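You operate a simulated robot arm through the tools that you are given. There is no shell and no other tool. Be economical: measure what you need, move in short steps, check, and stop when the job is done.

Carry out the task below with a simulated two-armed robot. There is one attempt and no reset: what you move stays moved.

JOB
Pick up the green tray divider from the sorting table top with one hand, pass it to the other hand and put it on the packing bench top. Set down upright: tray divider.

Only the result counts: the job must be done as asked and must still hold three seconds after the hand-in. Knocking over, shifting, dropping, spilling or breaking anything else fails it.

ROBOT AND FRAMES
Two 7-joint arms with two-finger parallel grippers on one trunk, on a base that drives. Base frame: it is fixed to the floor where the robot stands at the start and does not move with it; the origin is under the middle of the robot, x ahead of it, y to its left, z up; the surface under the hand at the start is at about z = 800. Units: mm, degrees, N and s.
The left shoulder is at the start at [70, 134, 1176], the right one opposite. With the tool pointing down near the work surface each hand reaches from about 100 to 640 mm from the robot's upright axis, wherever it stands, measured 20 degrees to its own side. Places, roughly: packing bench top [500, -1900, 900]. Payload 1.57 kg a hand.
The tool frame of a hand sits at the grasp point between the pads (the TCP): z along the fingers, y along the line on which they close. The tips reach 30 mm beyond it. The gripper opens to 80 mm. The fingers are 17 mm wide and 12 mm thick; the gripper's body (40 by 82 mm) begins 80 mm behind the TCP.
Orientation is that of the tool frame in the base frame, as [roll, pitch, yaw] about the fixed x, y, z axes, in that order (R = Rz(yaw) Ry(pitch) Rx(roll)). With the fingers straight down and closing along the base's y, the tool's x points along the base's -x, its y along +y and its z along -z.

CONTROLS
- The arms move only by the tool move_arm. It takes "left_commands", "right_commands" or both (then of equal length, played together; a hand with none holds still); each is a list of rows, each a list of 2 entries, a list of its own where there are three numbers: the shift along the base's x, y, z in mm, then the turn, a rotation vector about the base's x, y, z in degrees. In form: [[[x, y, z], [rx, ry, rz]], ...]. A call has 1 to 8 rows; each row shifts and turns the commanded pose from where the row before left it. "left_jaw" and "right_jaw" are, for a hand that has rows, the gripper command, from -1 (shut) to 1 (fully open), values between in proportion, set as the call begins (left out, the last holds). Each row takes 0.2 s and may step no farther than 50 mm and 8.6 degrees from the row before; otherwise, or with a gripper value out of range, the whole call is refused. Where a pose cannot be reached the arm comes as near as it can. A force on the tool above 40 N (or 10 N above the force at the start of the call, whichever is more), or a blocked arm, ends the call early, and 0.2 s more pass. Each finger travels about 153 mm/s and halts on what it meets, pressing with about 23 N; the grip force reading is that of the motor and also rises with nothing between the fingers. The clock runs only during rows and for 0.2 s after the last one: add rows that do not move to give the fingers time. It gives the time, the measured TCP pose, the force on the tool (base axes), the opening and the grip force at its end, in the units of the frame above (readings bear some noise), with the torque about the TCP (base axes, N m) and any sound that the robot's microphone picked up.
- Cameras (640 x 400 px; columns grow to the right, rows downward): "scene" is now at [107.3, 47.3, 1379.7]; the picture's right is [0.62, -0.78, 0.00], its down [-0.62, -0.50, -0.61] and it looks along [0.47, 0.38, -0.79] (base axes); focal length 288 px, centre (320, 200). "left" rides on the left gripper at [72, 7, -122] in its tool frame; the picture's right is [-0.09, 1.00, 0.00], its down [-0.84, -0.08, -0.54] and it looks along [-0.54, -0.05, 0.84] (tool axes); focal length 238 px, centre (320, 200). "right" rides on the right gripper at [72, -7, -122] in its tool frame; the picture's right is [0.09, 1.00, 0.00], its down [-0.84, 0.08, -0.54] and it looks along [-0.54, 0.05, 0.84] (tool axes); focal length 238 px, centre (320, 200). There is no depth. A picture from a camera that has moved, and an enlarged one, comes with that camera's place and axes in the base frame and with its lens.
- grab_frame(camera): a new picture of that camera. No time passes.
- lift_body(by): slides the trunk up (or, below 0, down) by that many mm; the arms and the scene camera ride with it, the base frame stays. It gives what a move gives, with no picture.
- roll_base(legs): drives the robot by 1 to 6 legs, each [ahead, left, turn to the left] in mm, mm and degrees, along the robot's own axes; the way and the turn of a leg run together, so that a leg with both is an arc; at most 1500 mm and 180 degrees a leg. The arms and the cameras ride along, it lands a little off, and it stops where it bumps. It gives what a move gives.
- aim_head(pan, tilt): turns the head with the scene camera to pan (to the left, within 86 degrees either way) and tilt (down, from -29 to 69), counted from straight ahead of the robot. It gives what a move gives.
- zoom(camera, box): a new picture of the part [left, top, right, bottom] of that camera's present view, enlarged. No time passes.
- finish_job(): hands the job in; it is judged then, once.

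Work in short steps. Places have to be worked out from the pictures, the camera data and where the tool is seen: move nearer, look again, correct. Check each grasp and each placing, and mend what went wrong. You have 120 turns and 88 pictures in all, those below and enlarged ones among them. Open the grippers and draw the arms clear of the work before you hand the job in, unless the task says otherwise; then end with one line.

The tools are called after ">>>" by a JSON object that holds its "api" and its "payload". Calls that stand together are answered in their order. move_arm: Moves the arms, as the interface text tells. Its arguments: {"type":"object","properties":{"left_commands":{"type":"array","items":{"type":"array"}},"left_jaw":{"type":"number"},"right_commands":{"type":"array","items":{"type":"array"}},"right_jaw":{"type":"number"}},"required":[]} The other tools are called the same way: lift_body (by) slides the trunk up or down; roll_base (legs) drives the base; aim_head (pan, tilt) turns the head that bears the scene camera; grab_frame (camera) takes a picture; zoom (camera, box) takes an enlarged picture of a part of a camera's view; finish_job () hands the job in.

At the start:

```text
time_s: 0.0
left_eef_pos: [316.5, 437.8, 1043.5]
left_ee_rot: [-180.0, 0.0, -180.0]
left_wrist_force: [0.2, 0.4, -0.1]
left_ft_torque: [-0.01, 0.0, 0.0]
left_width: 80.1
left_grip_force: 0.1
right_eef_pos: [445.2, 55.3, 1110.0]
right_ee_rot: [-180.0, 0.0, 179.9]
right_wrist_force: [0.0, -0.5, 0.0]
right_ft_torque: [-0.02, -0.02, 0.0]
right_width: 80.0
right_grip_force: 0.0
trunk travel left (down, up): [-750.0, 190.0]
robot x, y, heading: [0.9, 1.2, -0.1]
head pan, tilt: [38.6, 52.6]
```

scene: 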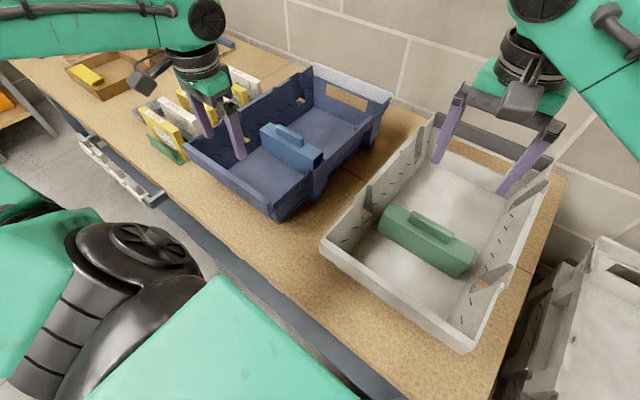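
right: 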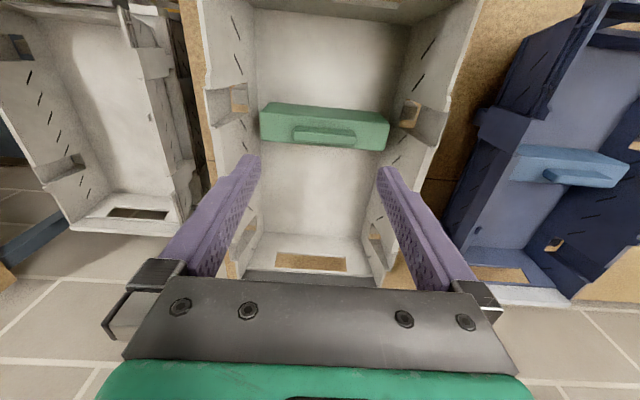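
left: 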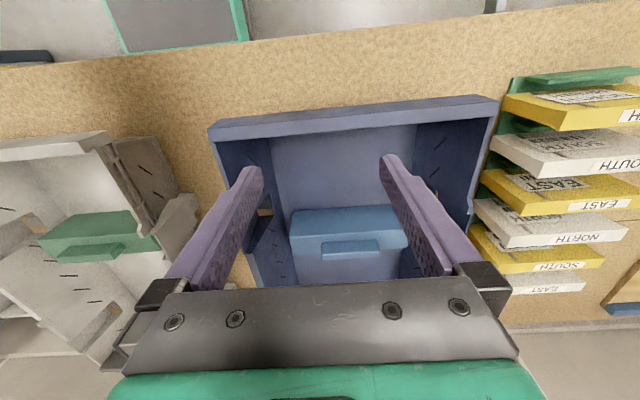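

The green divider sits in the grey tray under the right hand, near [477, 64, 860] and long along y. I'll zoom in to see its handle.

>>> {"api": "zoom", "payload": {"camera": "scene", "box": [310, 120, 570, 360]}}

>>> {"api": "zoom", "payload": {"camera": "right", "box": [190, 20, 470, 280]}}

```text
1.67 times, centred on (440, 240) of scene
camera zoom: at [107.3, 47.3, 1379.7], right [0.62, -0.78, 0.0], down [-0.62, -0.5, -0.61], along [0.47, 0.38, -0.79], focal length 480 px, centre (120, 133)
```

zoom: 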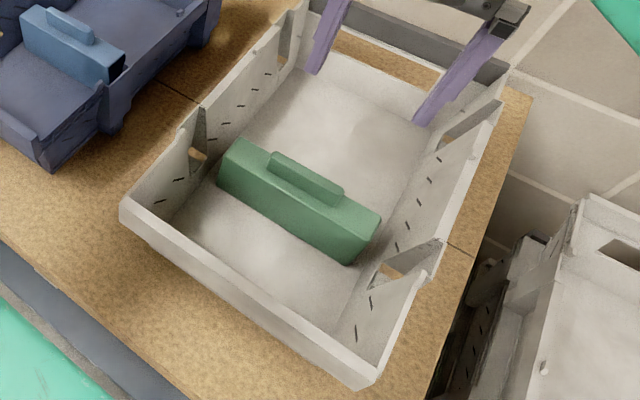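

```text
1.54 times, centred on (330, 150) of right
camera zoom: at [373.4, 49.1, 1231.2], right [-0.09, 1.0, 0.0], down [0.84, 0.08, 0.54], along [0.54, 0.05, -0.84], focal length 367 px, centre (305, 277)
```

zoom: 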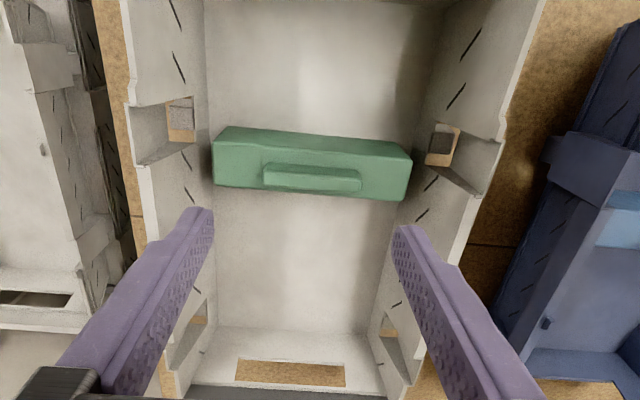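

The divider is a box with a grip rib along its top, so I'll grasp it from above with the fingers closing along x. I turn the right hand 90° about z, above the tray, so that its camera ends up outward.

>>> {"api": "move_arm", "payload": {"right_commands": [[[4, 0, 0], [0, 0, 8.2]], [[4, 0, 0], [0, 0, 8.2]], [[4, 0, 0], [0, 0, 8.2]], [[4, 0, 0], [0, 0, 8.2]], [[4, 0, 0], [0, 0, 8.2]], [[4, 0, 0], [0, 0, 8.2]], [[4, 0, 0], [0, 0, 8.2]], [[4, 0, 0], [0, 0, 8.2]]], "right_jaw": 1}}

>>> {"api": "move_arm", "payload": {"right_commands": [[[0, 0, 0], [0, 0, 8.2]], [[0, 0, 0], [0, 0, 8.2]], [[0, 0, 0], [0, 0, 8.1]], [[0, 0, 0], [0, 0, 0]]]}}

>>> {"api": "grab_frame", "payload": {"camera": "right"}}

>>> {"api": "grab_frame", "payload": {"camera": "scene"}}

```text
time_s: 1.8
left_eef_pos: [316.5, 437.0, 1042.6]
left_ee_rot: [180.0, 0.0, 180.0]
left_wrist_force: [0.2, 0.4, -0.4]
left_ft_torque: [0.02, 0.04, 0.04]
left_width: 80.0
left_grip_force: 0.0
right_eef_pos: [479.2, 55.8, 1109.8]
right_ee_rot: [180.0, 0.0, -114.3]
right_wrist_force: [0.8, -0.8, -0.4]
right_ft_torque: [-0.01, 0.01, 0.01]
right_width: 80.0
right_grip_force: 0.0
trunk travel left (down, up): [-750.0, 190.0]
robot x, y, heading: [-5.0, 3.6, -0.0]
head pan, tilt: [38.6, 52.6]
```

```text
time_s: 2.8
left_eef_pos: [315.4, 437.9, 1041.4]
left_ee_rot: [180.0, 0.0, -180.0]
left_wrist_force: [0.1, -0.5, -0.2]
left_ft_torque: [0.01, 0.02, 0.01]
left_width: 80.1
left_grip_force: 0.1
right_eef_pos: [478.0, 56.6, 1110.3]
right_ee_rot: [-180.0, -0.1, -89.9]
right_wrist_force: [-0.3, -0.3, -1.1]
right_ft_torque: [0.02, 0.01, 0.0]
right_width: 80.1
right_grip_force: 0.1
trunk travel left (down, up): [-750.0, 190.0]
robot x, y, heading: [-2.3, 1.1, 0.1]
head pan, tilt: [38.6, 52.6]
```

```text
82 pictures are left
camera right: at [484.6, -15.8, 1231.2], right [-1.0, -0.09, 0.0], down [-0.08, 0.84, 0.54], along [-0.05, 0.54, -0.84], focal length 238 px, centre (320, 200)
```

right: 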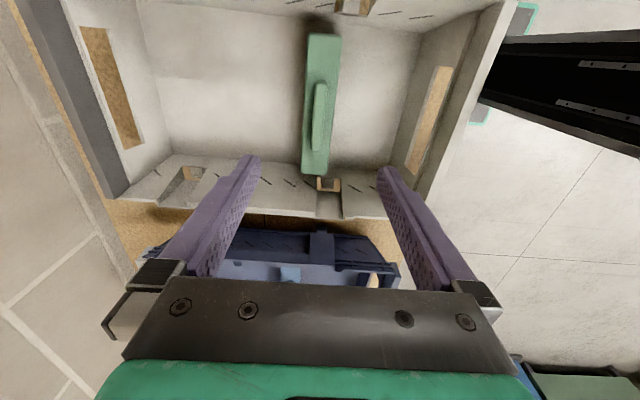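

```text
81 pictures are left
camera scene: at [107.2, 47.2, 1379.7], right [0.62, -0.78, 0.0], down [-0.62, -0.5, -0.61], along [0.47, 0.38, -0.79], focal length 288 px, centre (320, 200)
```

scene: 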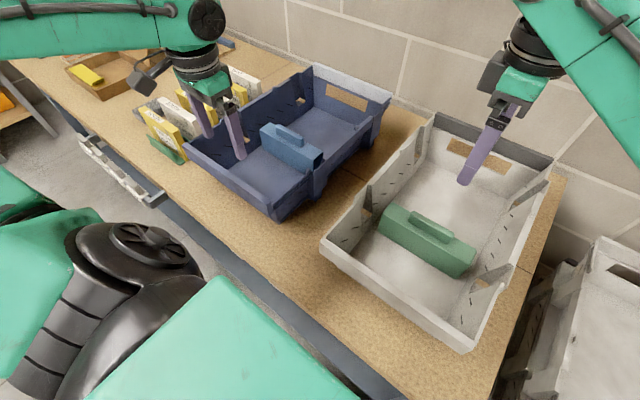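

From triangulation the handle top is at z≈905, y 22..111, and x≈477. The body runs y −28..158. I move the right hand over its right half and lower part way, then check.

>>> {"api": "move_arm", "payload": {"right_commands": [[[0, -15, -25], [0, 0, 0]], [[0, 0, -40], [0, 0, 0]], [[0, 0, -40], [0, 0, 0]], [[0, 0, 0], [0, 0, 0]]]}}

>>> {"api": "grab_frame", "payload": {"camera": "right"}}

>>> {"api": "zoom", "payload": {"camera": "scene", "box": [330, 120, 530, 300]}}

```text
time_s: 3.8
left_eef_pos: [315.6, 438.3, 1041.7]
left_ee_rot: [179.9, -0.1, -180.0]
left_wrist_force: [0.2, -0.6, -0.1]
left_ft_torque: [0.03, 0.0, -0.03]
left_width: 80.1
left_grip_force: 0.0
right_eef_pos: [478.3, 41.5, 1003.0]
right_ee_rot: [-180.0, 0.1, -89.8]
right_wrist_force: [0.0, -0.4, -0.4]
right_ft_torque: [-0.01, 0.0, -0.03]
right_width: 79.9
right_grip_force: 0.0
trunk travel left (down, up): [-750.0, 190.0]
robot x, y, heading: [-0.8, -0.2, 0.1]
head pan, tilt: [38.6, 52.6]
```

```text
80 pictures are left
camera right: at [484.6, -31.4, 1124.8], right [-1.0, -0.09, 0.0], down [-0.08, 0.84, 0.54], along [-0.05, 0.54, -0.84], focal length 238 px, centre (320, 200)
```

right: 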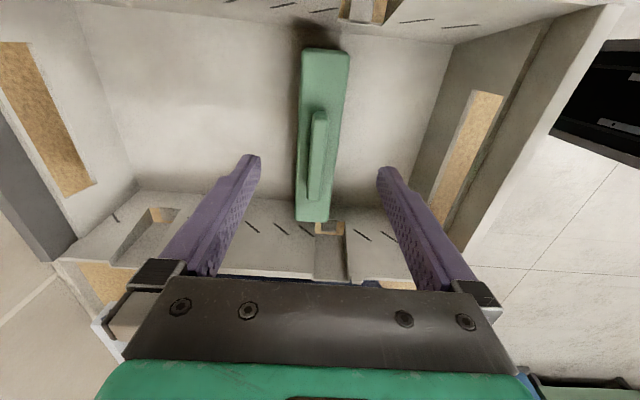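

```text
2.22 times, centred on (430, 210) of scene
camera zoom: at [107.0, 46.9, 1379.8], right [0.62, -0.78, 0.0], down [-0.62, -0.5, -0.61], along [0.47, 0.38, -0.79], focal length 640 px, centre (76, 178)
```

zoom: 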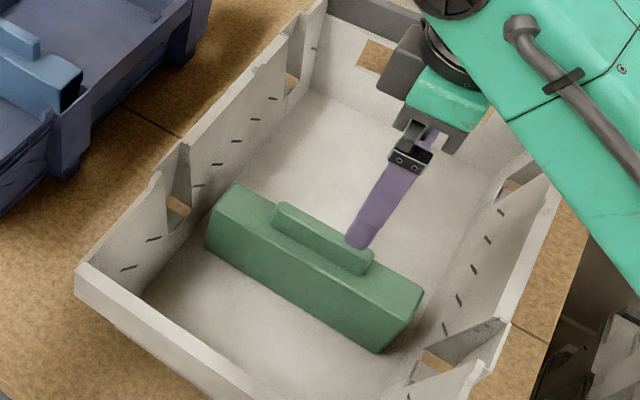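

The body is about 40 mm thick at x≈478 and aligned with y, so the fingers straddle it with about 20 mm to spare each side. I lower to TCP z≈870, with the tips about 40 mm below the body top.

>>> {"api": "move_arm", "payload": {"right_commands": [[[0, 0, -40], [0, 0, 0]], [[0, 0, -40], [0, 0, 0]], [[0, 0, -30], [0, 0, 0]], [[0, 0, -23], [0, 0, 0]], [[0, 0, 0], [0, 0, 0]]]}}

>>> {"api": "grab_frame", "payload": {"camera": "right"}}

>>> {"api": "zoom", "payload": {"camera": "scene", "box": [330, 120, 530, 300]}}

```text
time_s: 5.0
left_eef_pos: [315.9, 437.2, 1042.5]
left_ee_rot: [-179.9, 0.0, 179.9]
left_wrist_force: [0.2, 0.4, 0.1]
left_ft_torque: [-0.03, 0.04, -0.01]
left_width: 80.1
left_grip_force: 0.2
right_eef_pos: [476.7, 41.0, 871.2]
right_ee_rot: [179.9, 0.0, -90.0]
right_wrist_force: [0.2, 0.1, 0.0]
right_ft_torque: [-0.01, -0.01, 0.02]
right_width: 80.1
right_grip_force: 0.2
trunk travel left (down, up): [-750.0, 190.0]
robot x, y, heading: [0.2, -0.9, 0.1]
head pan, tilt: [38.6, 52.6]
```

```text
78 pictures are left
camera right: at [482.7, -31.3, 992.1], right [-1.0, -0.09, 0.0], down [-0.08, 0.84, 0.54], along [-0.05, 0.54, -0.84], focal length 238 px, centre (320, 200)
```

right: 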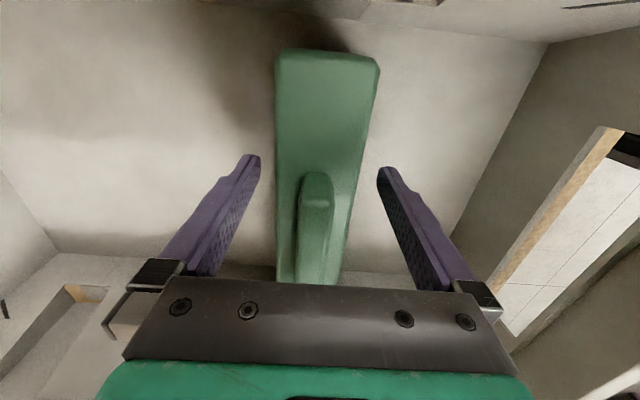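

```text
2.22 times, centred on (430, 210) of scene
camera zoom: at [107.1, 47.2, 1379.7], right [0.62, -0.78, 0.0], down [-0.62, -0.5, -0.61], along [0.47, 0.38, -0.79], focal length 640 px, centre (76, 178)
```

zoom: 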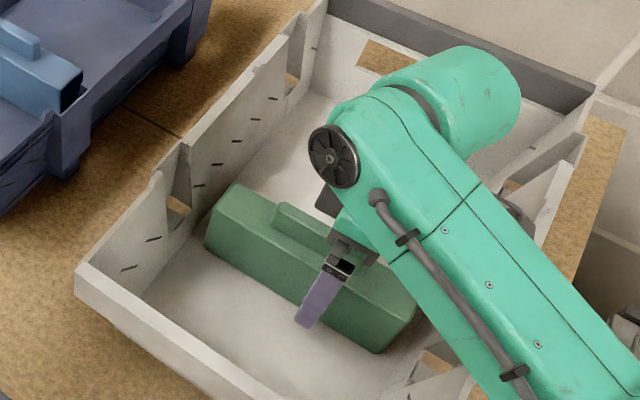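

The fingers straddle the body evenly. I close the right gripper.

>>> {"api": "move_arm", "payload": {"right_commands": [[[0, 0, 0], [0, 0, 0]], [[0, 0, 0], [0, 0, 0]], [[0, 0, 0], [0, 0, 0]]], "right_jaw": -1}}

>>> {"api": "grab_frame", "payload": {"camera": "right"}}

```text
time_s: 5.8
left_eef_pos: [315.7, 437.3, 1041.6]
left_ee_rot: [180.0, 0.0, 180.0]
left_wrist_force: [0.4, 0.0, 0.1]
left_ft_torque: [0.0, -0.02, 0.0]
left_width: 79.9
left_grip_force: 0.1
right_eef_pos: [477.1, 41.3, 870.9]
right_ee_rot: [180.0, 0.0, -89.9]
right_wrist_force: [-0.7, 0.2, -0.2]
right_ft_torque: [0.06, 0.01, 0.01]
right_width: 43.7
right_grip_force: 23.0
trunk travel left (down, up): [-750.0, 190.0]
robot x, y, heading: [-0.7, -1.5, 0.2]
head pan, tilt: [38.6, 52.6]
```

```text
76 pictures are left
camera right: at [482.8, -31.3, 992.4], right [-1.0, -0.09, 0.0], down [-0.08, 0.84, 0.54], along [-0.05, 0.54, -0.84], focal length 238 px, centre (320, 200)
```

right: 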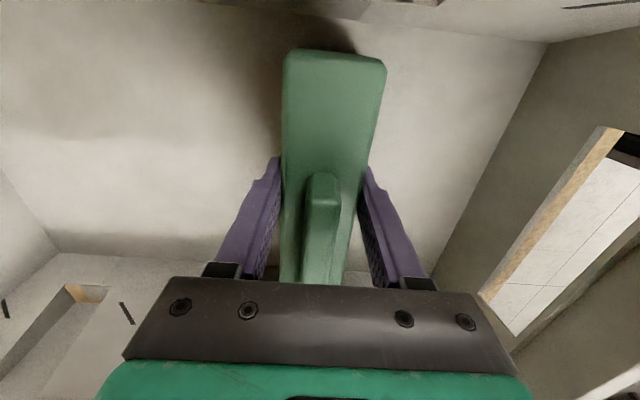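

It is gripped at 43.7 mm with 23 N. I lift gently and check the load.

>>> {"api": "move_arm", "payload": {"right_commands": [[[0, 0, 10], [0, 0, 0]], [[0, 0, 15], [0, 0, 0]], [[0, 0, 20], [0, 0, 0]], [[0, 0, 0], [0, 0, 0]]]}}

>>> {"api": "grab_frame", "payload": {"camera": "scene"}}

```text
time_s: 6.8
left_eef_pos: [315.6, 436.8, 1041.7]
left_ee_rot: [180.0, 0.0, 180.0]
left_wrist_force: [-0.2, -0.5, -0.6]
left_ft_torque: [-0.01, -0.01, 0.0]
left_width: 79.9
left_grip_force: 0.1
right_eef_pos: [478.4, 41.6, 916.4]
right_ee_rot: [180.0, 0.0, -89.9]
right_wrist_force: [0.6, 0.0, -1.0]
right_ft_torque: [-0.03, -0.03, -0.02]
right_width: 43.8
right_grip_force: 23.7
trunk travel left (down, up): [-750.0, 190.0]
robot x, y, heading: [0.6, 1.5, 0.1]
head pan, tilt: [38.6, 52.6]
```

```text
75 pictures are left
camera scene: at [107.6, 47.2, 1379.7], right [0.62, -0.78, 0.0], down [-0.62, -0.5, -0.61], along [0.47, 0.38, -0.79], focal length 288 px, centre (320, 200)
```

scene: 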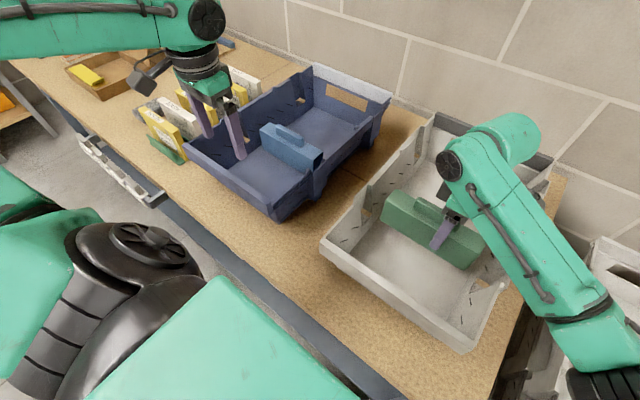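

The divider hangs level and is light. I raise it clear of the tray, and start raising and turning the left hand so that it also closes along x.

>>> {"api": "move_arm", "payload": {"right_commands": [[[0, 0, 25], [0, 0, 0]], [[0, 0, 25], [0, 0, 0]], [[0, 0, 25], [0, 0, 0]], [[0, 0, 25], [0, 0, 0]], [[0, 0, 25], [0, 0, 0]], [[0, 0, 25], [0, 0, 0]], [[0, 0, 0], [0, 0, 0]], [[0, 0, 0], [0, 0, 0]]], "left_commands": [[[0, 0, 20], [0, 0, -8.2]], [[0, 0, 20], [0, 0, -8.2]], [[0, 0, 20], [0, 0, -8.2]], [[0, 0, 20], [0, 0, -8.2]], [[0, 0, 20], [0, 0, -8.2]], [[0, 0, 20], [0, 0, -8.2]], [[0, 0, 0], [0, 0, -8.2]], [[0, 0, 0], [0, 0, -8.2]]], "left_jaw": 1}}

>>> {"api": "move_arm", "payload": {"left_commands": [[[20, -25, 0], [0, 0, -8.2]], [[20, -25, 0], [0, 0, -8.2]], [[20, -25, 0], [0, 0, -8.1]], [[20, -25, 0], [-8, 0, 0]], [[20, -25, 0], [-8, 0, 0]], [[20, -25, 0], [-8, 0, 0]], [[20, 0, 0], [-8, 0, 0]], [[20, 0, 0], [-3, 0, 0]]]}}

>>> {"api": "grab_frame", "payload": {"camera": "scene"}}

>>> {"api": "grab_frame", "payload": {"camera": "left"}}

```text
time_s: 8.6
left_eef_pos: [315.3, 438.2, 1163.3]
left_ee_rot: [-180.0, 0.0, 114.2]
left_wrist_force: [0.3, -0.4, -0.2]
left_ft_torque: [-0.01, 0.01, -0.02]
left_width: 80.0
left_grip_force: 0.1
right_eef_pos: [481.0, 40.1, 1066.1]
right_ee_rot: [-179.9, 0.0, -90.0]
right_wrist_force: [0.5, 0.3, -1.0]
right_ft_torque: [-0.03, 0.01, -0.01]
right_width: 43.6
right_grip_force: 23.1
trunk travel left (down, up): [-750.0, 190.0]
robot x, y, heading: [-0.9, -4.1, -0.1]
head pan, tilt: [38.6, 52.6]
```

```text
time_s: 10.4
left_eef_pos: [478.9, 287.9, 1162.9]
left_ee_rot: [179.8, 35.2, 89.8]
left_wrist_force: [0.5, -0.2, -0.4]
left_ft_torque: [0.02, 0.03, 0.01]
left_width: 79.9
left_grip_force: 0.0
right_eef_pos: [481.3, 39.7, 1065.4]
right_ee_rot: [180.0, 0.0, -90.0]
right_wrist_force: [0.4, -0.6, -1.4]
right_ft_torque: [-0.04, 0.0, -0.01]
right_width: 44.0
right_grip_force: 22.8
trunk travel left (down, up): [-750.0, 190.0]
robot x, y, heading: [-3.2, 3.0, 0.1]
head pan, tilt: [38.6, 52.6]
```

```text
74 pictures are left
camera scene: at [108.9, 47.1, 1379.6], right [0.62, -0.78, 0.0], down [-0.62, -0.5, -0.61], along [0.47, 0.38, -0.79], focal length 288 px, centre (320, 200)
```

scene: 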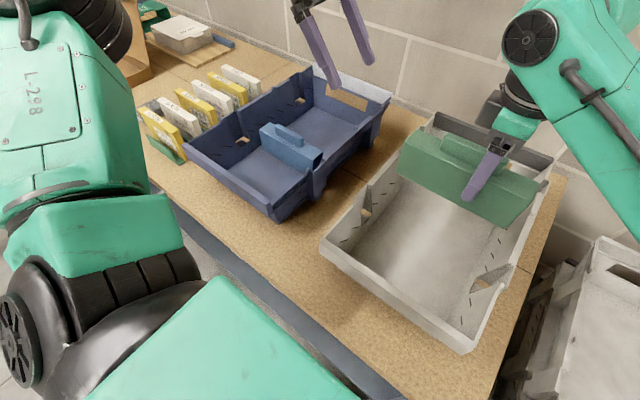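

```text
73 pictures are left
camera left: at [486.6, 418.1, 1221.8], right [1.0, -0.08, 0.05], down [-0.08, -0.37, 0.92], along [-0.05, -0.92, -0.38], focal length 238 px, centre (320, 200)
```

left: 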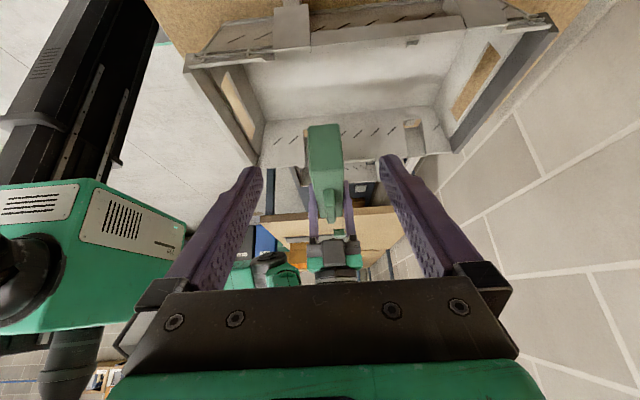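

The left fingers face the divider squarely. I move to the standoff point [481, 164, 1164] on the approach line and look again.

>>> {"api": "move_arm", "payload": {"left_commands": [[[1, -32, 0], [0, 0, 0]], [[1, -32, 0], [0, 0, 0]], [[0, -32, 0], [0, 0, 0]], [[0, -28, 1], [0, 0, 0]], [[0, 0, 0], [0, 0, 0]]]}}

>>> {"api": "grab_frame", "payload": {"camera": "left"}}

>>> {"api": "grab_frame", "payload": {"camera": "scene"}}

```text
time_s: 11.6
left_eef_pos: [478.0, 164.7, 1164.6]
left_ee_rot: [179.9, 35.0, 89.8]
left_wrist_force: [0.5, -0.1, 0.0]
left_ft_torque: [-0.02, -0.01, -0.04]
left_width: 79.9
left_grip_force: 0.1
right_eef_pos: [481.1, 39.7, 1067.0]
right_ee_rot: [-179.9, -0.1, -90.0]
right_wrist_force: [-0.2, 0.4, -1.4]
right_ft_torque: [-0.04, 0.02, 0.01]
right_width: 43.6
right_grip_force: 22.9
trunk travel left (down, up): [-750.0, 190.0]
robot x, y, heading: [-0.1, 3.0, -0.1]
head pan, tilt: [38.6, 52.6]
```

```text
72 pictures are left
camera left: at [485.8, 295.0, 1223.7], right [1.0, -0.08, 0.05], down [-0.08, -0.37, 0.92], along [-0.05, -0.92, -0.38], focal length 238 px, centre (320, 200)
```

left: 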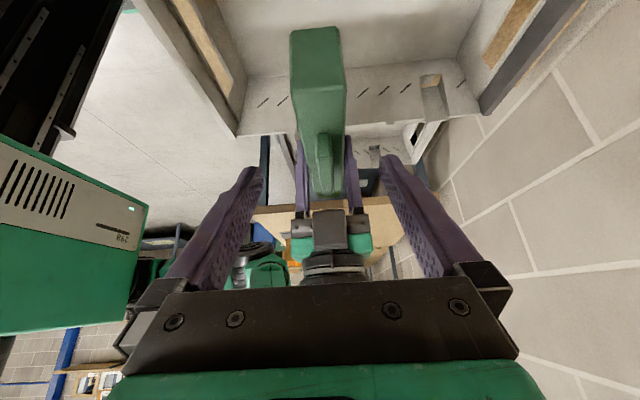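

```text
71 pictures are left
camera scene: at [107.5, 47.8, 1379.7], right [0.62, -0.78, 0.0], down [-0.62, -0.5, -0.61], along [0.47, 0.38, -0.79], focal length 288 px, centre (320, 200)
```

scene: 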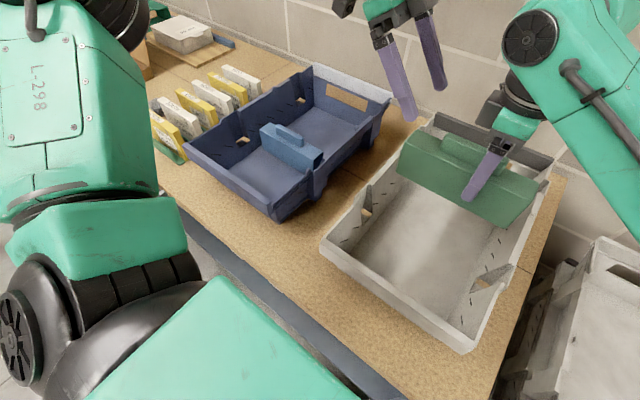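

The line-up is good, with the left at x 478 and the right at 481. I advance along the tool axis to about [481, 97, 1068].

>>> {"api": "move_arm", "payload": {"left_commands": [[[2, -17, -24], [0, 0, 0]], [[1, -17, -24], [0, 0, 0]], [[0, -17, -24], [0, 0, 0]], [[0, -17, -24], [0, 0, 0]], [[0, 0, 0], [0, 0, 0]]]}}

>>> {"api": "grab_frame", "payload": {"camera": "left"}}

>>> {"api": "zoom", "payload": {"camera": "scene", "box": [340, 20, 600, 260]}}

```text
time_s: 12.8
left_eef_pos: [479.5, 96.0, 1068.2]
left_ee_rot: [179.8, 35.0, 89.9]
left_wrist_force: [-0.5, -0.3, 0.0]
left_ft_torque: [-0.01, 0.0, 0.0]
left_width: 80.1
left_grip_force: 0.1
right_eef_pos: [480.3, 40.2, 1066.0]
right_ee_rot: [-179.9, 0.0, -90.0]
right_wrist_force: [0.1, -0.3, -1.1]
right_ft_torque: [-0.07, -0.01, 0.01]
right_width: 43.5
right_grip_force: 23.0
trunk travel left (down, up): [-750.0, 190.0]
robot x, y, heading: [0.9, -3.5, -0.1]
head pan, tilt: [38.6, 52.6]
```

```text
70 pictures are left
camera left: at [488.1, 225.2, 1126.9], right [1.0, -0.08, 0.05], down [-0.08, -0.37, 0.92], along [-0.05, -0.92, -0.38], focal length 238 px, centre (320, 200)
```

left: 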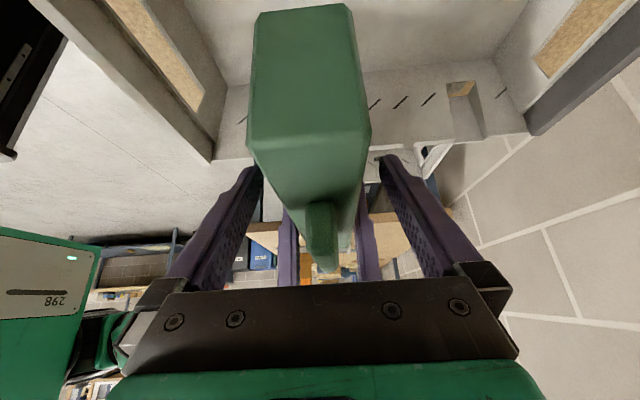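

```text
1.67 times, centred on (470, 140) of scene
camera zoom: at [107.3, 47.5, 1379.7], right [0.62, -0.78, 0.0], down [-0.62, -0.5, -0.61], along [0.47, 0.38, -0.79], focal length 480 px, centre (70, 300)
```

zoom: 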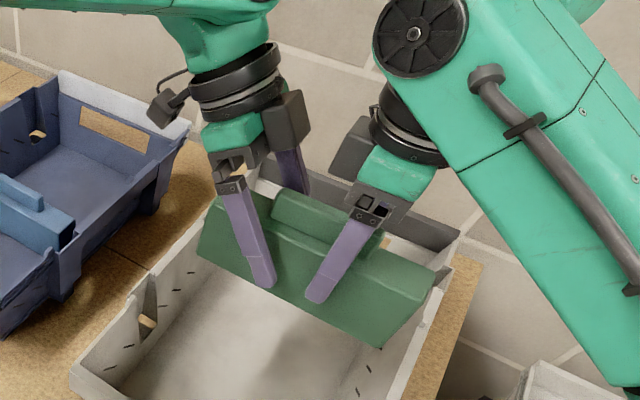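

Both hands straddle the body without touching each other. I close the left gripper while the right holds.

>>> {"api": "move_arm", "payload": {"left_commands": [[[0, 0, 0], [0, 0, 0]], [[0, 0, 0], [0, 0, 0]], [[0, 0, 0], [0, 0, 0]], [[0, 0, 0], [0, 0, 0]]], "left_jaw": -1}}

>>> {"api": "grab_frame", "payload": {"camera": "left"}}

```text
time_s: 13.8
left_eef_pos: [480.5, 94.8, 1068.5]
left_ee_rot: [179.9, 34.9, 89.8]
left_wrist_force: [-0.8, -2.8, -0.2]
left_ft_torque: [0.23, 0.0, 0.01]
left_width: 43.7
left_grip_force: 23.0
right_eef_pos: [480.2, 39.7, 1066.2]
right_ee_rot: [-180.0, 0.0, -89.9]
right_wrist_force: [0.4, 2.9, 0.5]
right_ft_torque: [-0.17, 0.01, -0.02]
right_width: 43.9
right_grip_force: 22.6
trunk travel left (down, up): [-750.0, 190.0]
robot x, y, heading: [-1.5, 1.4, 0.2]
head pan, tilt: [38.6, 52.6]
```

```text
68 pictures are left
camera left: at [488.4, 225.2, 1127.0], right [1.0, -0.08, 0.05], down [-0.08, -0.37, 0.92], along [-0.05, -0.92, -0.38], focal length 238 px, centre (320, 200)
```

left: 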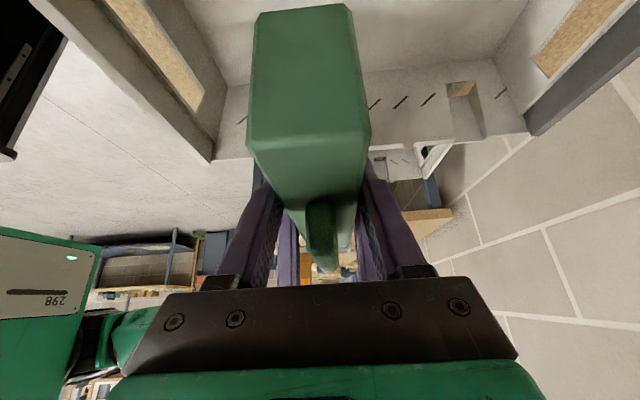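

The left hand holds at 43.7 mm and 23 N. I open the right and draw it up and away to the right.

>>> {"api": "move_arm", "payload": {"right_commands": [[[0, 0, 0], [0, 0, 0]], [[0, 0, 0], [0, 0, 0]], [[0, 0, 25], [0, 0, 0]], [[0, 0, 35], [0, 0, 0]], [[0, -10, 40], [0, 0, 0]], [[0, -40, 20], [0, 0, 0]], [[0, -50, 0], [0, 0, 0]], [[0, -50, 0], [0, 0, 0]]], "right_jaw": 1}}

>>> {"api": "grab_frame", "payload": {"camera": "scene"}}

>>> {"api": "grab_frame", "payload": {"camera": "left"}}

```text
time_s: 15.6
left_eef_pos: [480.0, 94.6, 1068.4]
left_ee_rot: [179.9, 34.8, 89.8]
left_wrist_force: [0.1, -0.8, -0.1]
left_ft_torque: [0.06, 0.02, 0.02]
left_width: 43.8
left_grip_force: 23.1
right_eef_pos: [480.5, -112.8, 1187.4]
right_ee_rot: [180.0, 0.1, -89.8]
right_wrist_force: [-0.5, 0.0, 0.8]
right_ft_torque: [0.05, -0.03, -0.04]
right_width: 79.9
right_grip_force: 0.0
trunk travel left (down, up): [-750.0, 190.0]
robot x, y, heading: [-0.8, 0.4, 0.2]
head pan, tilt: [38.6, 52.6]
```

```text
67 pictures are left
camera scene: at [107.0, 44.9, 1379.8], right [0.62, -0.78, 0.0], down [-0.62, -0.49, -0.61], along [0.47, 0.38, -0.79], focal length 288 px, centre (320, 200)
```

scene: 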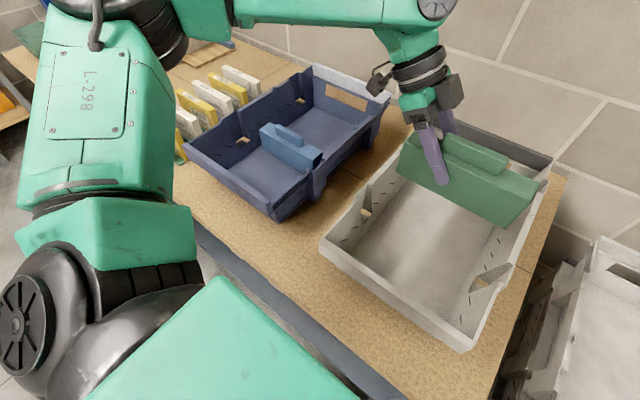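

```text
66 pictures are left
camera left: at [487.9, 223.5, 1127.8], right [1.0, -0.08, 0.05], down [-0.08, -0.38, 0.92], along [-0.05, -0.92, -0.38], focal length 238 px, centre (320, 200)
```

left: 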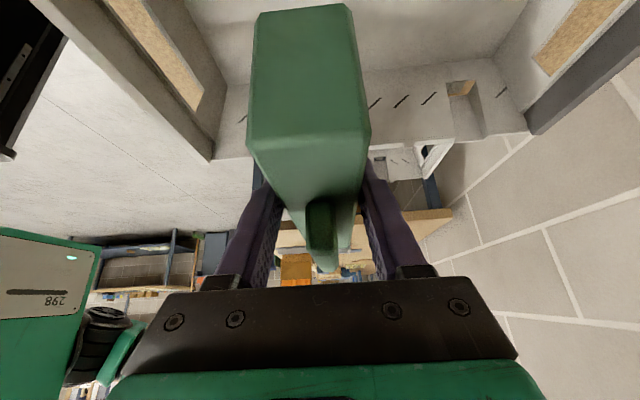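

The handover worked and the divider is level in the left hand. Now I look to the right to see the packing bench and the route.

>>> {"api": "aim_head", "payload": {"pan": -75, "tilt": 20}}

>>> {"api": "grab_frame", "payload": {"camera": "scene"}}

```text
time_s: 17.5
left_eef_pos: [480.3, 95.0, 1068.5]
left_ee_rot: [179.9, 35.0, 89.7]
left_wrist_force: [-0.2, 0.1, 0.4]
left_ft_torque: [0.06, -0.04, -0.02]
left_width: 43.8
left_grip_force: 22.6
right_eef_pos: [480.6, -110.3, 1186.7]
right_ee_rot: [180.0, 0.0, -90.0]
right_wrist_force: [-0.9, -0.4, -0.1]
right_ft_torque: [0.02, -0.02, 0.01]
right_width: 80.3
right_grip_force: 0.0
trunk travel left (down, up): [-750.0, 190.0]
robot x, y, heading: [0.8, 0.3, 0.3]
head pan, tilt: [-75.0, 20.0]
```

```text
65 pictures are left
camera scene: at [73.5, -89.2, 1428.7], right [-0.97, -0.26, 0.0], down [-0.09, 0.33, -0.94], along [0.24, -0.91, -0.34], focal length 288 px, centre (320, 200)
```

scene: 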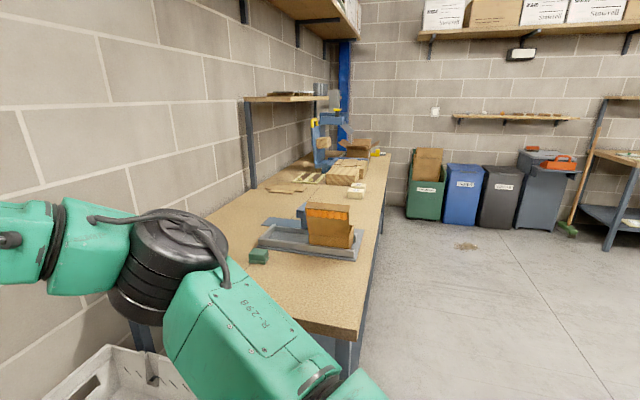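

The packing bench starts around y≈−620 with its front edge at x≈140. There's a small green block near [503, −883] and a grey tray from y≈−970, so x≈330, y≈−740 is free. I back off 150 mm, slide right part of the way, then check.

>>> {"api": "roll_base", "payload": {"legs": [[-150, 0, 0], [0, -450, 0]]}}

>>> {"api": "aim_head", "payload": {"pan": -55, "tilt": 40}}

>>> {"api": "grab_frame", "payload": {"camera": "scene"}}

```text
time_s: 21.2
left_eef_pos: [327.7, -352.3, 1067.8]
left_ee_rot: [179.9, 35.1, 89.7]
left_wrist_force: [-0.7, 0.9, -1.1]
left_ft_torque: [0.02, 0.01, 0.0]
left_width: 43.8
left_grip_force: 22.8
right_eef_pos: [327.9, -558.7, 1187.0]
right_ee_rot: [-179.9, -0.1, -90.2]
right_wrist_force: [0.0, 0.7, -0.4]
right_ft_torque: [-0.03, 0.0, 0.01]
right_width: 79.8
right_grip_force: 0.1
trunk travel left (down, up): [-750.0, 190.0]
robot x, y, heading: [-150.9, -449.8, -0.3]
head pan, tilt: [-75.0, 20.0]
```

```text
time_s: 22.0
left_eef_pos: [328.3, -355.0, 1068.0]
left_ee_rot: [179.9, 35.0, 89.7]
left_wrist_force: [-0.6, -1.4, -0.9]
left_ft_torque: [0.03, 0.0, 0.01]
left_width: 43.7
left_grip_force: 23.3
right_eef_pos: [327.6, -560.8, 1186.8]
right_ee_rot: [-180.0, 0.0, -90.1]
right_wrist_force: [0.2, 0.0, -0.8]
right_ft_torque: [0.01, 0.03, 0.02]
right_width: 80.0
right_grip_force: 0.1
trunk travel left (down, up): [-750.0, 190.0]
robot x, y, heading: [-149.8, -446.1, 0.0]
head pan, tilt: [-55.0, 40.0]
```

```text
64 pictures are left
camera scene: at [-54.7, -518.0, 1397.4], right [-0.82, -0.57, 0.0], down [-0.37, 0.53, -0.77], along [0.44, -0.63, -0.64], focal length 288 px, centre (320, 200)
```

scene: 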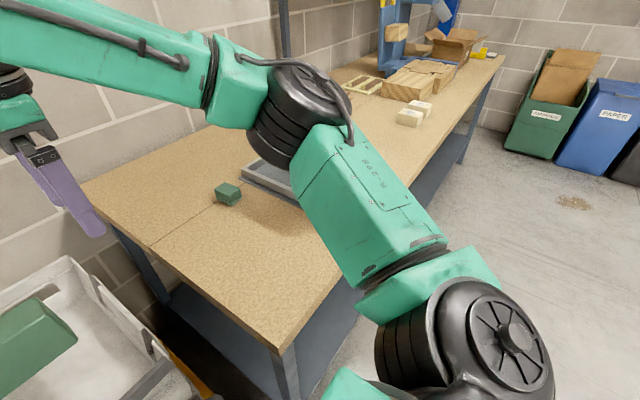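

The free bench area is confirmed: edge y≈−660, green block at [514, −887]. I raise the right arm so its elbow passes well above the tray and box, then slide on to the placing position.

>>> {"api": "move_arm", "payload": {"right_commands": [[[0, 0, 40], [0, 0, 0]], [[0, 0, 40], [0, 0, 0]], [[0, 0, 40], [0, 0, 0]], [[0, 0, 30], [0, 0, 0]], [[0, 0, 0], [0, 0, 0]]]}}

>>> {"api": "grab_frame", "payload": {"camera": "scene"}}

```text
time_s: 23.2
left_eef_pos: [327.9, -355.0, 1067.5]
left_ee_rot: [179.9, 35.0, 89.7]
left_wrist_force: [0.2, 0.6, -0.9]
left_ft_torque: [0.04, -0.01, 0.0]
left_width: 43.7
left_grip_force: 23.2
right_eef_pos: [313.3, -557.9, 1315.7]
right_ee_rot: [-179.8, 0.1, -90.0]
right_wrist_force: [0.2, -0.1, -0.2]
right_ft_torque: [-0.01, -0.01, 0.01]
right_width: 79.9
right_grip_force: 0.2
right hand out of reach, approached as far as the arm can: row 3, 4
trunk travel left (down, up): [-750.0, 190.0]
robot x, y, heading: [-154.1, -451.4, -0.3]
head pan, tilt: [-55.0, 40.0]
```

```text
63 pictures are left
camera scene: at [-55.0, -517.9, 1397.3], right [-0.82, -0.57, 0.0], down [-0.37, 0.53, -0.77], along [0.44, -0.63, -0.64], focal length 288 px, centre (320, 200)
```

scene: 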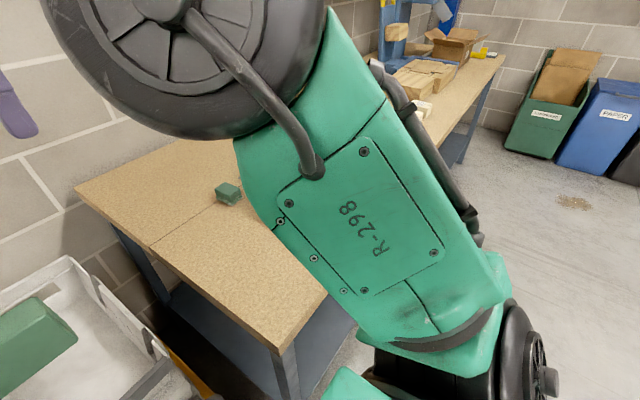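

The elbow is now high. I slide right by 395 mm.

>>> {"api": "roll_base", "payload": {"legs": [[0, -395, 0]]}}

>>> {"api": "aim_head", "payload": {"pan": 10, "tilt": 50}}

>>> {"api": "grab_frame", "payload": {"camera": "scene"}}

>>> {"api": "grab_frame", "payload": {"camera": "left"}}

>>> {"api": "grab_frame", "payload": {"camera": "right"}}

```text
time_s: 25.7
left_eef_pos: [327.4, -756.4, 1068.4]
left_ee_rot: [179.9, 35.0, 89.5]
left_wrist_force: [0.1, -1.4, -0.6]
left_ft_torque: [0.01, 0.01, -0.01]
left_width: 43.7
left_grip_force: 22.1
right_eef_pos: [311.2, -960.6, 1313.8]
right_ee_rot: [-179.8, -0.1, -90.3]
right_wrist_force: [0.6, 1.1, 0.0]
right_ft_torque: [0.01, 0.03, -0.02]
right_width: 79.8
right_grip_force: 0.1
trunk travel left (down, up): [-750.0, 190.0]
robot x, y, heading: [-158.9, -849.8, -0.4]
head pan, tilt: [-55.0, 40.0]
```

```text
time_s: 27.1
left_eef_pos: [326.5, -757.2, 1068.6]
left_ee_rot: [179.9, 35.1, 89.5]
left_wrist_force: [0.2, -0.2, -0.6]
left_ft_torque: [0.06, -0.02, -0.04]
left_width: 43.3
left_grip_force: 22.4
right_eef_pos: [311.3, -960.2, 1314.0]
right_ee_rot: [-179.7, 0.1, -90.2]
right_wrist_force: [-1.8, 0.4, -0.8]
right_ft_torque: [-0.01, -0.02, 0.0]
right_width: 80.0
right_grip_force: 0.1
trunk travel left (down, up): [-750.0, 190.0]
robot x, y, heading: [-158.6, -853.0, -0.3]
head pan, tilt: [10.0, 50.0]
```

```text
62 pictures are left
camera scene: at [-29.1, -836.7, 1383.1], right [0.17, -0.99, 0.0], down [-0.76, -0.13, -0.64], along [0.63, 0.11, -0.77], focal length 288 px, centre (320, 200)
```

scene: 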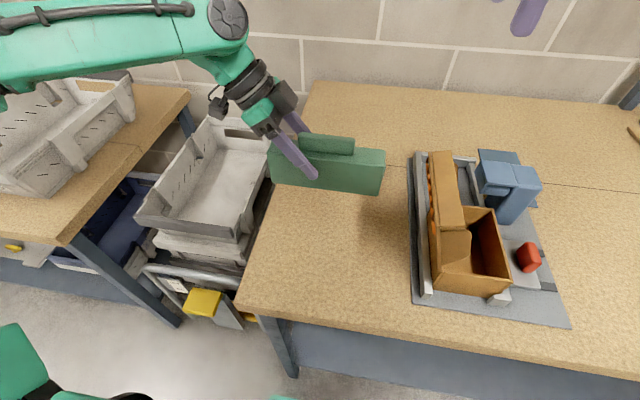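

```text
61 pictures are left
camera left: at [335.5, -627.5, 1127.1], right [1.0, -0.08, 0.05], down [-0.08, -0.37, 0.92], along [-0.06, -0.92, -0.38], focal length 238 px, centre (320, 200)
```

left: 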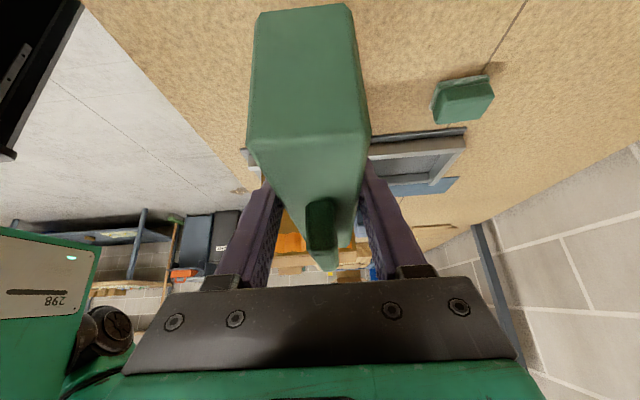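

```text
60 pictures are left
camera right: at [316.5, -1033.4, 1435.4], right [-1.0, -0.09, 0.0], down [-0.08, 0.84, 0.54], along [-0.04, 0.54, -0.84], focal length 238 px, centre (320, 200)
```

right: 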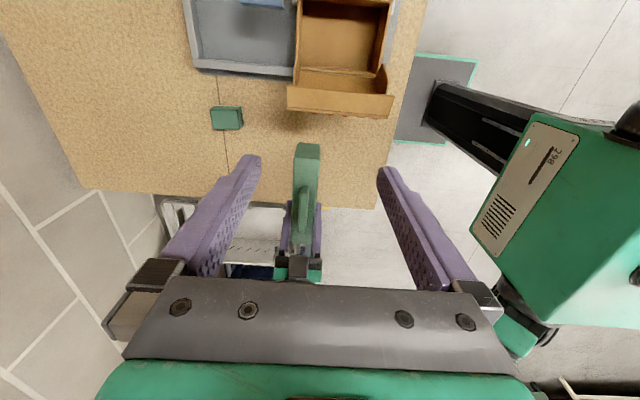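

The spot below is clear: the divider spans y −882..−696 at x≈327, the bench edge is at −662, the box at −980, and the green block at x≥490. I lower to just above contact, then check.

>>> {"api": "move_arm", "payload": {"left_commands": [[[0, 0, -25], [0, 0, 0]], [[0, 0, -25], [0, 0, 0]], [[0, 0, -20], [0, 0, 0]], [[0, 0, -12], [0, 0, 0]], [[0, 0, 0], [0, 0, 0]]]}}

>>> {"api": "zoom", "payload": {"camera": "scene", "box": [200, 80, 440, 260]}}

>>> {"api": "grab_frame", "payload": {"camera": "left"}}

```text
time_s: 28.3
left_eef_pos: [328.0, -758.3, 987.7]
left_ee_rot: [179.9, 35.0, 89.5]
left_wrist_force: [0.6, 0.2, -1.1]
left_ft_torque: [0.03, 0.01, 0.01]
left_width: 43.7
left_grip_force: 23.0
right_eef_pos: [311.6, -962.1, 1314.4]
right_ee_rot: [-179.8, 0.1, -90.2]
right_wrist_force: [0.0, 0.4, 1.2]
right_ft_torque: [0.01, 0.01, 0.01]
right_width: 80.0
right_grip_force: 0.1
trunk travel left (down, up): [-750.0, 190.0]
robot x, y, heading: [-157.4, -847.8, -0.6]
head pan, tilt: [10.0, 50.0]
```

```text
2.22 times, centred on (320, 170) of scene
camera zoom: at [-29.2, -836.5, 1383.1], right [0.17, -0.99, 0.0], down [-0.76, -0.13, -0.64], along [0.63, 0.11, -0.77], focal length 640 px, centre (320, 267)
```

zoom: 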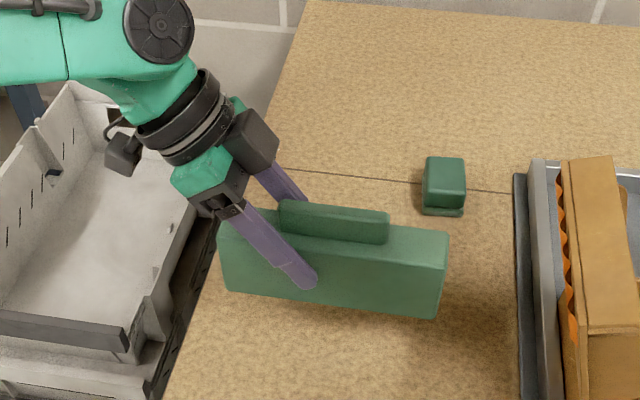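

```text
58 pictures are left
camera left: at [336.2, -627.6, 1045.2], right [1.0, -0.08, 0.05], down [-0.08, -0.37, 0.92], along [-0.06, -0.92, -0.38], focal length 238 px, centre (320, 200)
```

left: 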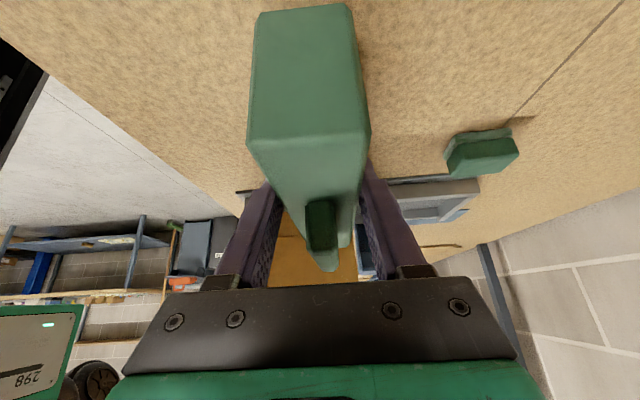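

There is only a small margin at the left bench edge, so I shift 15 mm to −y and lower in small steps, watching the force.

>>> {"api": "move_arm", "payload": {"left_commands": [[[0, -15, 0], [0, 0, 0]], [[0, 0, -4], [0, 0, 0]], [[0, 0, -4], [0, 0, 0]], [[0, 0, -3], [0, 0, 0]], [[0, 0, -3], [0, 0, 0]], [[0, 0, 0], [0, 0, 0]]]}}

>>> {"api": "zoom", "payload": {"camera": "scene", "box": [200, 80, 440, 260]}}

```text
time_s: 29.7
left_eef_pos: [327.7, -772.0, 972.7]
left_ee_rot: [179.9, 35.0, 89.5]
left_wrist_force: [-0.2, -0.8, -1.2]
left_ft_torque: [0.02, 0.01, -0.02]
left_width: 43.6
left_grip_force: 23.7
right_eef_pos: [311.1, -961.2, 1314.0]
right_ee_rot: [-179.9, 0.1, -90.3]
right_wrist_force: [0.6, -0.6, -0.1]
right_ft_torque: [0.0, 0.03, 0.0]
right_width: 80.0
right_grip_force: 0.1
trunk travel left (down, up): [-750.0, 190.0]
robot x, y, heading: [-152.7, -847.2, -0.3]
head pan, tilt: [10.0, 50.0]
```

```text
2.22 times, centred on (320, 170) of scene
camera zoom: at [-29.2, -836.3, 1383.1], right [0.17, -0.99, 0.0], down [-0.76, -0.13, -0.64], along [0.63, 0.11, -0.77], focal length 640 px, centre (320, 267)
```

zoom: 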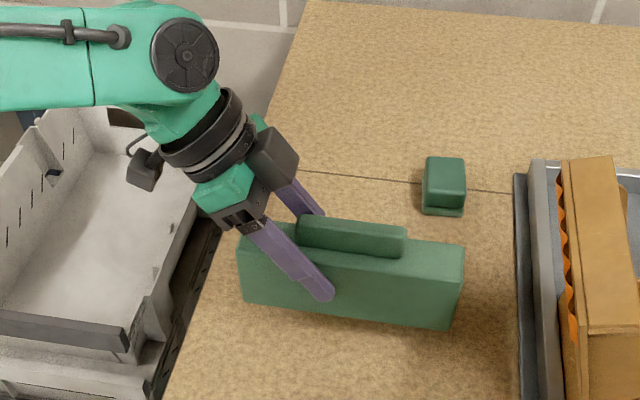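

No contact yet, with the force still showing only the weight. I continue in 2 mm steps.

>>> {"api": "move_arm", "payload": {"left_commands": [[[0, 0, -2], [0, 0, 0]], [[0, 0, -2], [0, 0, 0]], [[0, 0, -2], [0, 0, 0]], [[0, 0, 0], [0, 0, 0]]]}}

```text
time_s: 30.7
left_eef_pos: [325.5, -773.5, 966.7]
left_ee_rot: [179.9, 35.1, 89.6]
left_wrist_force: [0.1, 0.5, -2.1]
left_ft_torque: [0.04, 0.0, -0.02]
left_width: 43.8
left_grip_force: 23.2
right_eef_pos: [311.1, -961.0, 1313.5]
right_ee_rot: [-179.9, 0.1, -90.3]
right_wrist_force: [0.2, 0.3, 0.5]
right_ft_torque: [0.03, -0.03, 0.03]
right_width: 80.1
right_grip_force: 0.0
trunk travel left (down, up): [-750.0, 190.0]
robot x, y, heading: [-154.7, -847.8, -0.3]
head pan, tilt: [10.0, 50.0]
```

Still just the weight, so I lower a little more.

>>> {"api": "move_arm", "payload": {"left_commands": [[[0, 0, -2], [0, 0, 0]], [[0, 0, -2], [0, 0, 0]], [[0, 0, 0], [0, 0, 0]]]}}

```text
time_s: 31.5
left_eef_pos: [327.7, -772.0, 962.3]
left_ee_rot: [179.9, 35.1, 89.4]
left_wrist_force: [-0.1, -0.3, -1.2]
left_ft_torque: [0.03, 0.01, 0.01]
left_width: 43.6
left_grip_force: 22.8
right_eef_pos: [311.5, -961.8, 1313.6]
right_ee_rot: [-179.9, 0.0, -90.4]
right_wrist_force: [0.2, -0.1, -0.7]
right_ft_torque: [-0.01, 0.05, -0.01]
right_width: 79.9
right_grip_force: 0.0
trunk travel left (down, up): [-750.0, 190.0]
robot x, y, heading: [-153.7, -849.6, -0.7]
head pan, tilt: [10.0, 50.0]
```

>>> {"api": "zoom", "payload": {"camera": "scene", "box": [260, 130, 400, 220]}}

>>> {"api": "move_arm", "payload": {"left_commands": [[[0, 0, -2], [0, 0, 0]], [[0, 0, -1], [0, 0, 0]], [[0, 0, 0], [0, 0, 0]]]}}

```text
4.44 times, centred on (330, 175) of scene
camera zoom: at [-29.2, -836.4, 1383.1], right [0.17, -0.99, 0.0], down [-0.76, -0.13, -0.64], along [0.63, 0.11, -0.77], focal length 1280 px, centre (276, 311)
```

zoom: 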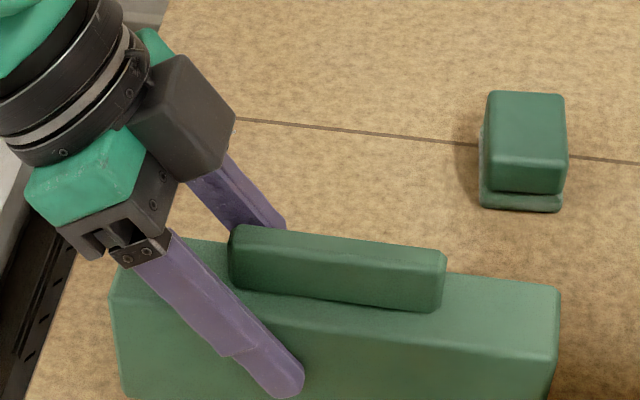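

```text
time_s: 32.3
left_eef_pos: [326.8, -772.6, 959.6]
left_ee_rot: [180.0, 34.9, 89.5]
left_wrist_force: [-1.0, -0.2, -1.9]
left_ft_torque: [0.05, 0.04, 0.0]
left_width: 43.8
left_grip_force: 23.5
right_eef_pos: [312.4, -961.5, 1314.1]
right_ee_rot: [-179.7, -0.1, -90.3]
right_wrist_force: [-0.5, -0.3, 1.0]
right_ft_torque: [0.02, 0.03, -0.01]
right_width: 80.2
right_grip_force: 0.0
trunk travel left (down, up): [-750.0, 190.0]
robot x, y, heading: [-150.9, -849.9, -0.6]
head pan, tilt: [10.0, 50.0]
```

Still no contact, so the bench top or the offset is slightly lower than I estimated. I continue in small steps.

>>> {"api": "move_arm", "payload": {"left_commands": [[[0, 0, -2], [0, 0, 0]], [[0, 0, -1], [0, 0, 0]], [[0, 0, 0], [0, 0, 0]]]}}

>>> {"api": "zoom", "payload": {"camera": "scene", "box": [260, 150, 400, 240]}}

```text
time_s: 33.1
left_eef_pos: [326.0, -772.6, 955.3]
left_ee_rot: [179.9, 35.0, 89.5]
left_wrist_force: [1.6, 0.4, -1.4]
left_ft_torque: [0.03, -0.03, 0.01]
left_width: 43.8
left_grip_force: 23.1
right_eef_pos: [312.2, -960.8, 1313.5]
right_ee_rot: [-179.8, 0.0, -90.4]
right_wrist_force: [-0.4, 0.1, -1.0]
right_ft_torque: [-0.02, 0.02, -0.01]
right_width: 79.9
right_grip_force: 0.1
trunk travel left (down, up): [-750.0, 190.0]
robot x, y, heading: [-153.9, -848.8, -0.4]
head pan, tilt: [10.0, 50.0]
```

```text
4.44 times, centred on (330, 195) of scene
camera zoom: at [-29.2, -836.4, 1383.1], right [0.17, -0.99, 0.0], down [-0.76, -0.13, -0.64], along [0.63, 0.11, -0.77], focal length 1280 px, centre (276, 222)
```

zoom: 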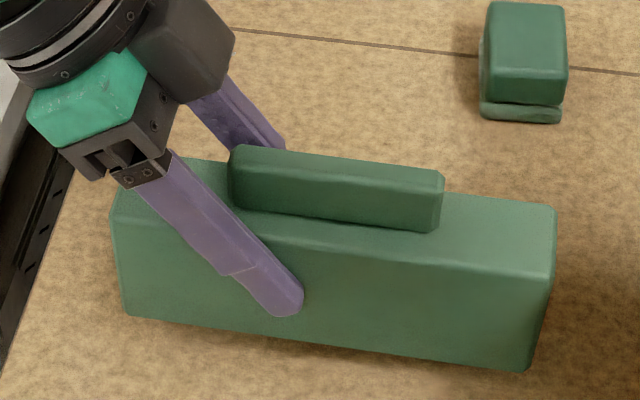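

A thin shadow gap is still visible under the divider. I keep lowering slowly.

>>> {"api": "move_arm", "payload": {"left_commands": [[[0, 0, -1], [0, 0, 0]], [[0, 0, -1], [0, 0, 0]], [[0, 0, -1], [0, 0, 0]], [[0, 0, 0], [0, 0, 0]]]}}

```text
time_s: 34.1
left_eef_pos: [325.9, -772.0, 953.2]
left_ee_rot: [-180.0, 34.9, 89.5]
left_wrist_force: [0.5, -1.3, -1.5]
left_ft_torque: [0.06, 0.01, -0.03]
left_width: 43.7
left_grip_force: 22.8
right_eef_pos: [311.8, -960.7, 1313.8]
right_ee_rot: [-179.7, 0.0, -90.3]
right_wrist_force: [0.7, 0.1, 0.6]
right_ft_torque: [0.03, 0.01, -0.01]
right_width: 80.0
right_grip_force: 0.0
trunk travel left (down, up): [-750.0, 190.0]
robot x, y, heading: [-155.1, -850.3, -0.3]
head pan, tilt: [10.0, 50.0]
```

Still no contact force; another 3 mm.

>>> {"api": "move_arm", "payload": {"left_commands": [[[0, 0, -1], [0, 0, 0]], [[0, 0, -1], [0, 0, 0]], [[0, 0, -1], [0, 0, 0]], [[0, 0, 0], [0, 0, 0]]]}}

>>> {"api": "zoom", "payload": {"camera": "scene", "box": [260, 150, 400, 240]}}

```text
time_s: 35.1
left_eef_pos: [326.6, -773.7, 948.7]
left_ee_rot: [179.9, 35.0, 89.5]
left_wrist_force: [0.5, -0.1, -0.6]
left_ft_torque: [0.06, 0.0, -0.03]
left_width: 43.8
left_grip_force: 23.2
right_eef_pos: [312.9, -960.4, 1312.6]
right_ee_rot: [-179.8, 0.1, -90.3]
right_wrist_force: [0.4, 0.0, 0.2]
right_ft_torque: [-0.01, 0.0, -0.01]
right_width: 80.0
right_grip_force: 0.0
trunk travel left (down, up): [-750.0, 190.0]
robot x, y, heading: [-154.7, -848.3, -0.3]
head pan, tilt: [10.0, 50.0]
```

```text
4.44 times, centred on (330, 195) of scene
camera zoom: at [-29.2, -836.4, 1383.1], right [0.17, -0.99, 0.0], down [-0.76, -0.13, -0.64], along [0.63, 0.11, -0.77], focal length 1280 px, centre (276, 222)
```

zoom: 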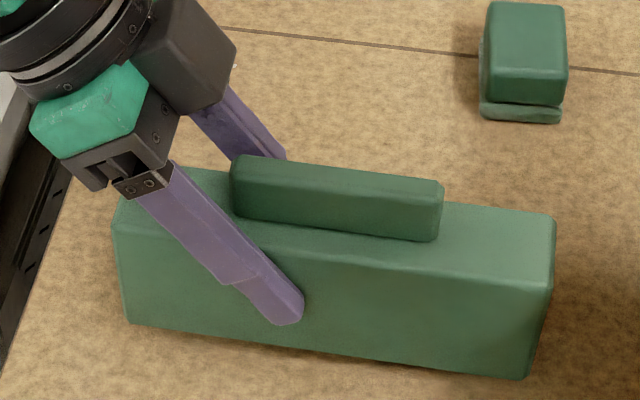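

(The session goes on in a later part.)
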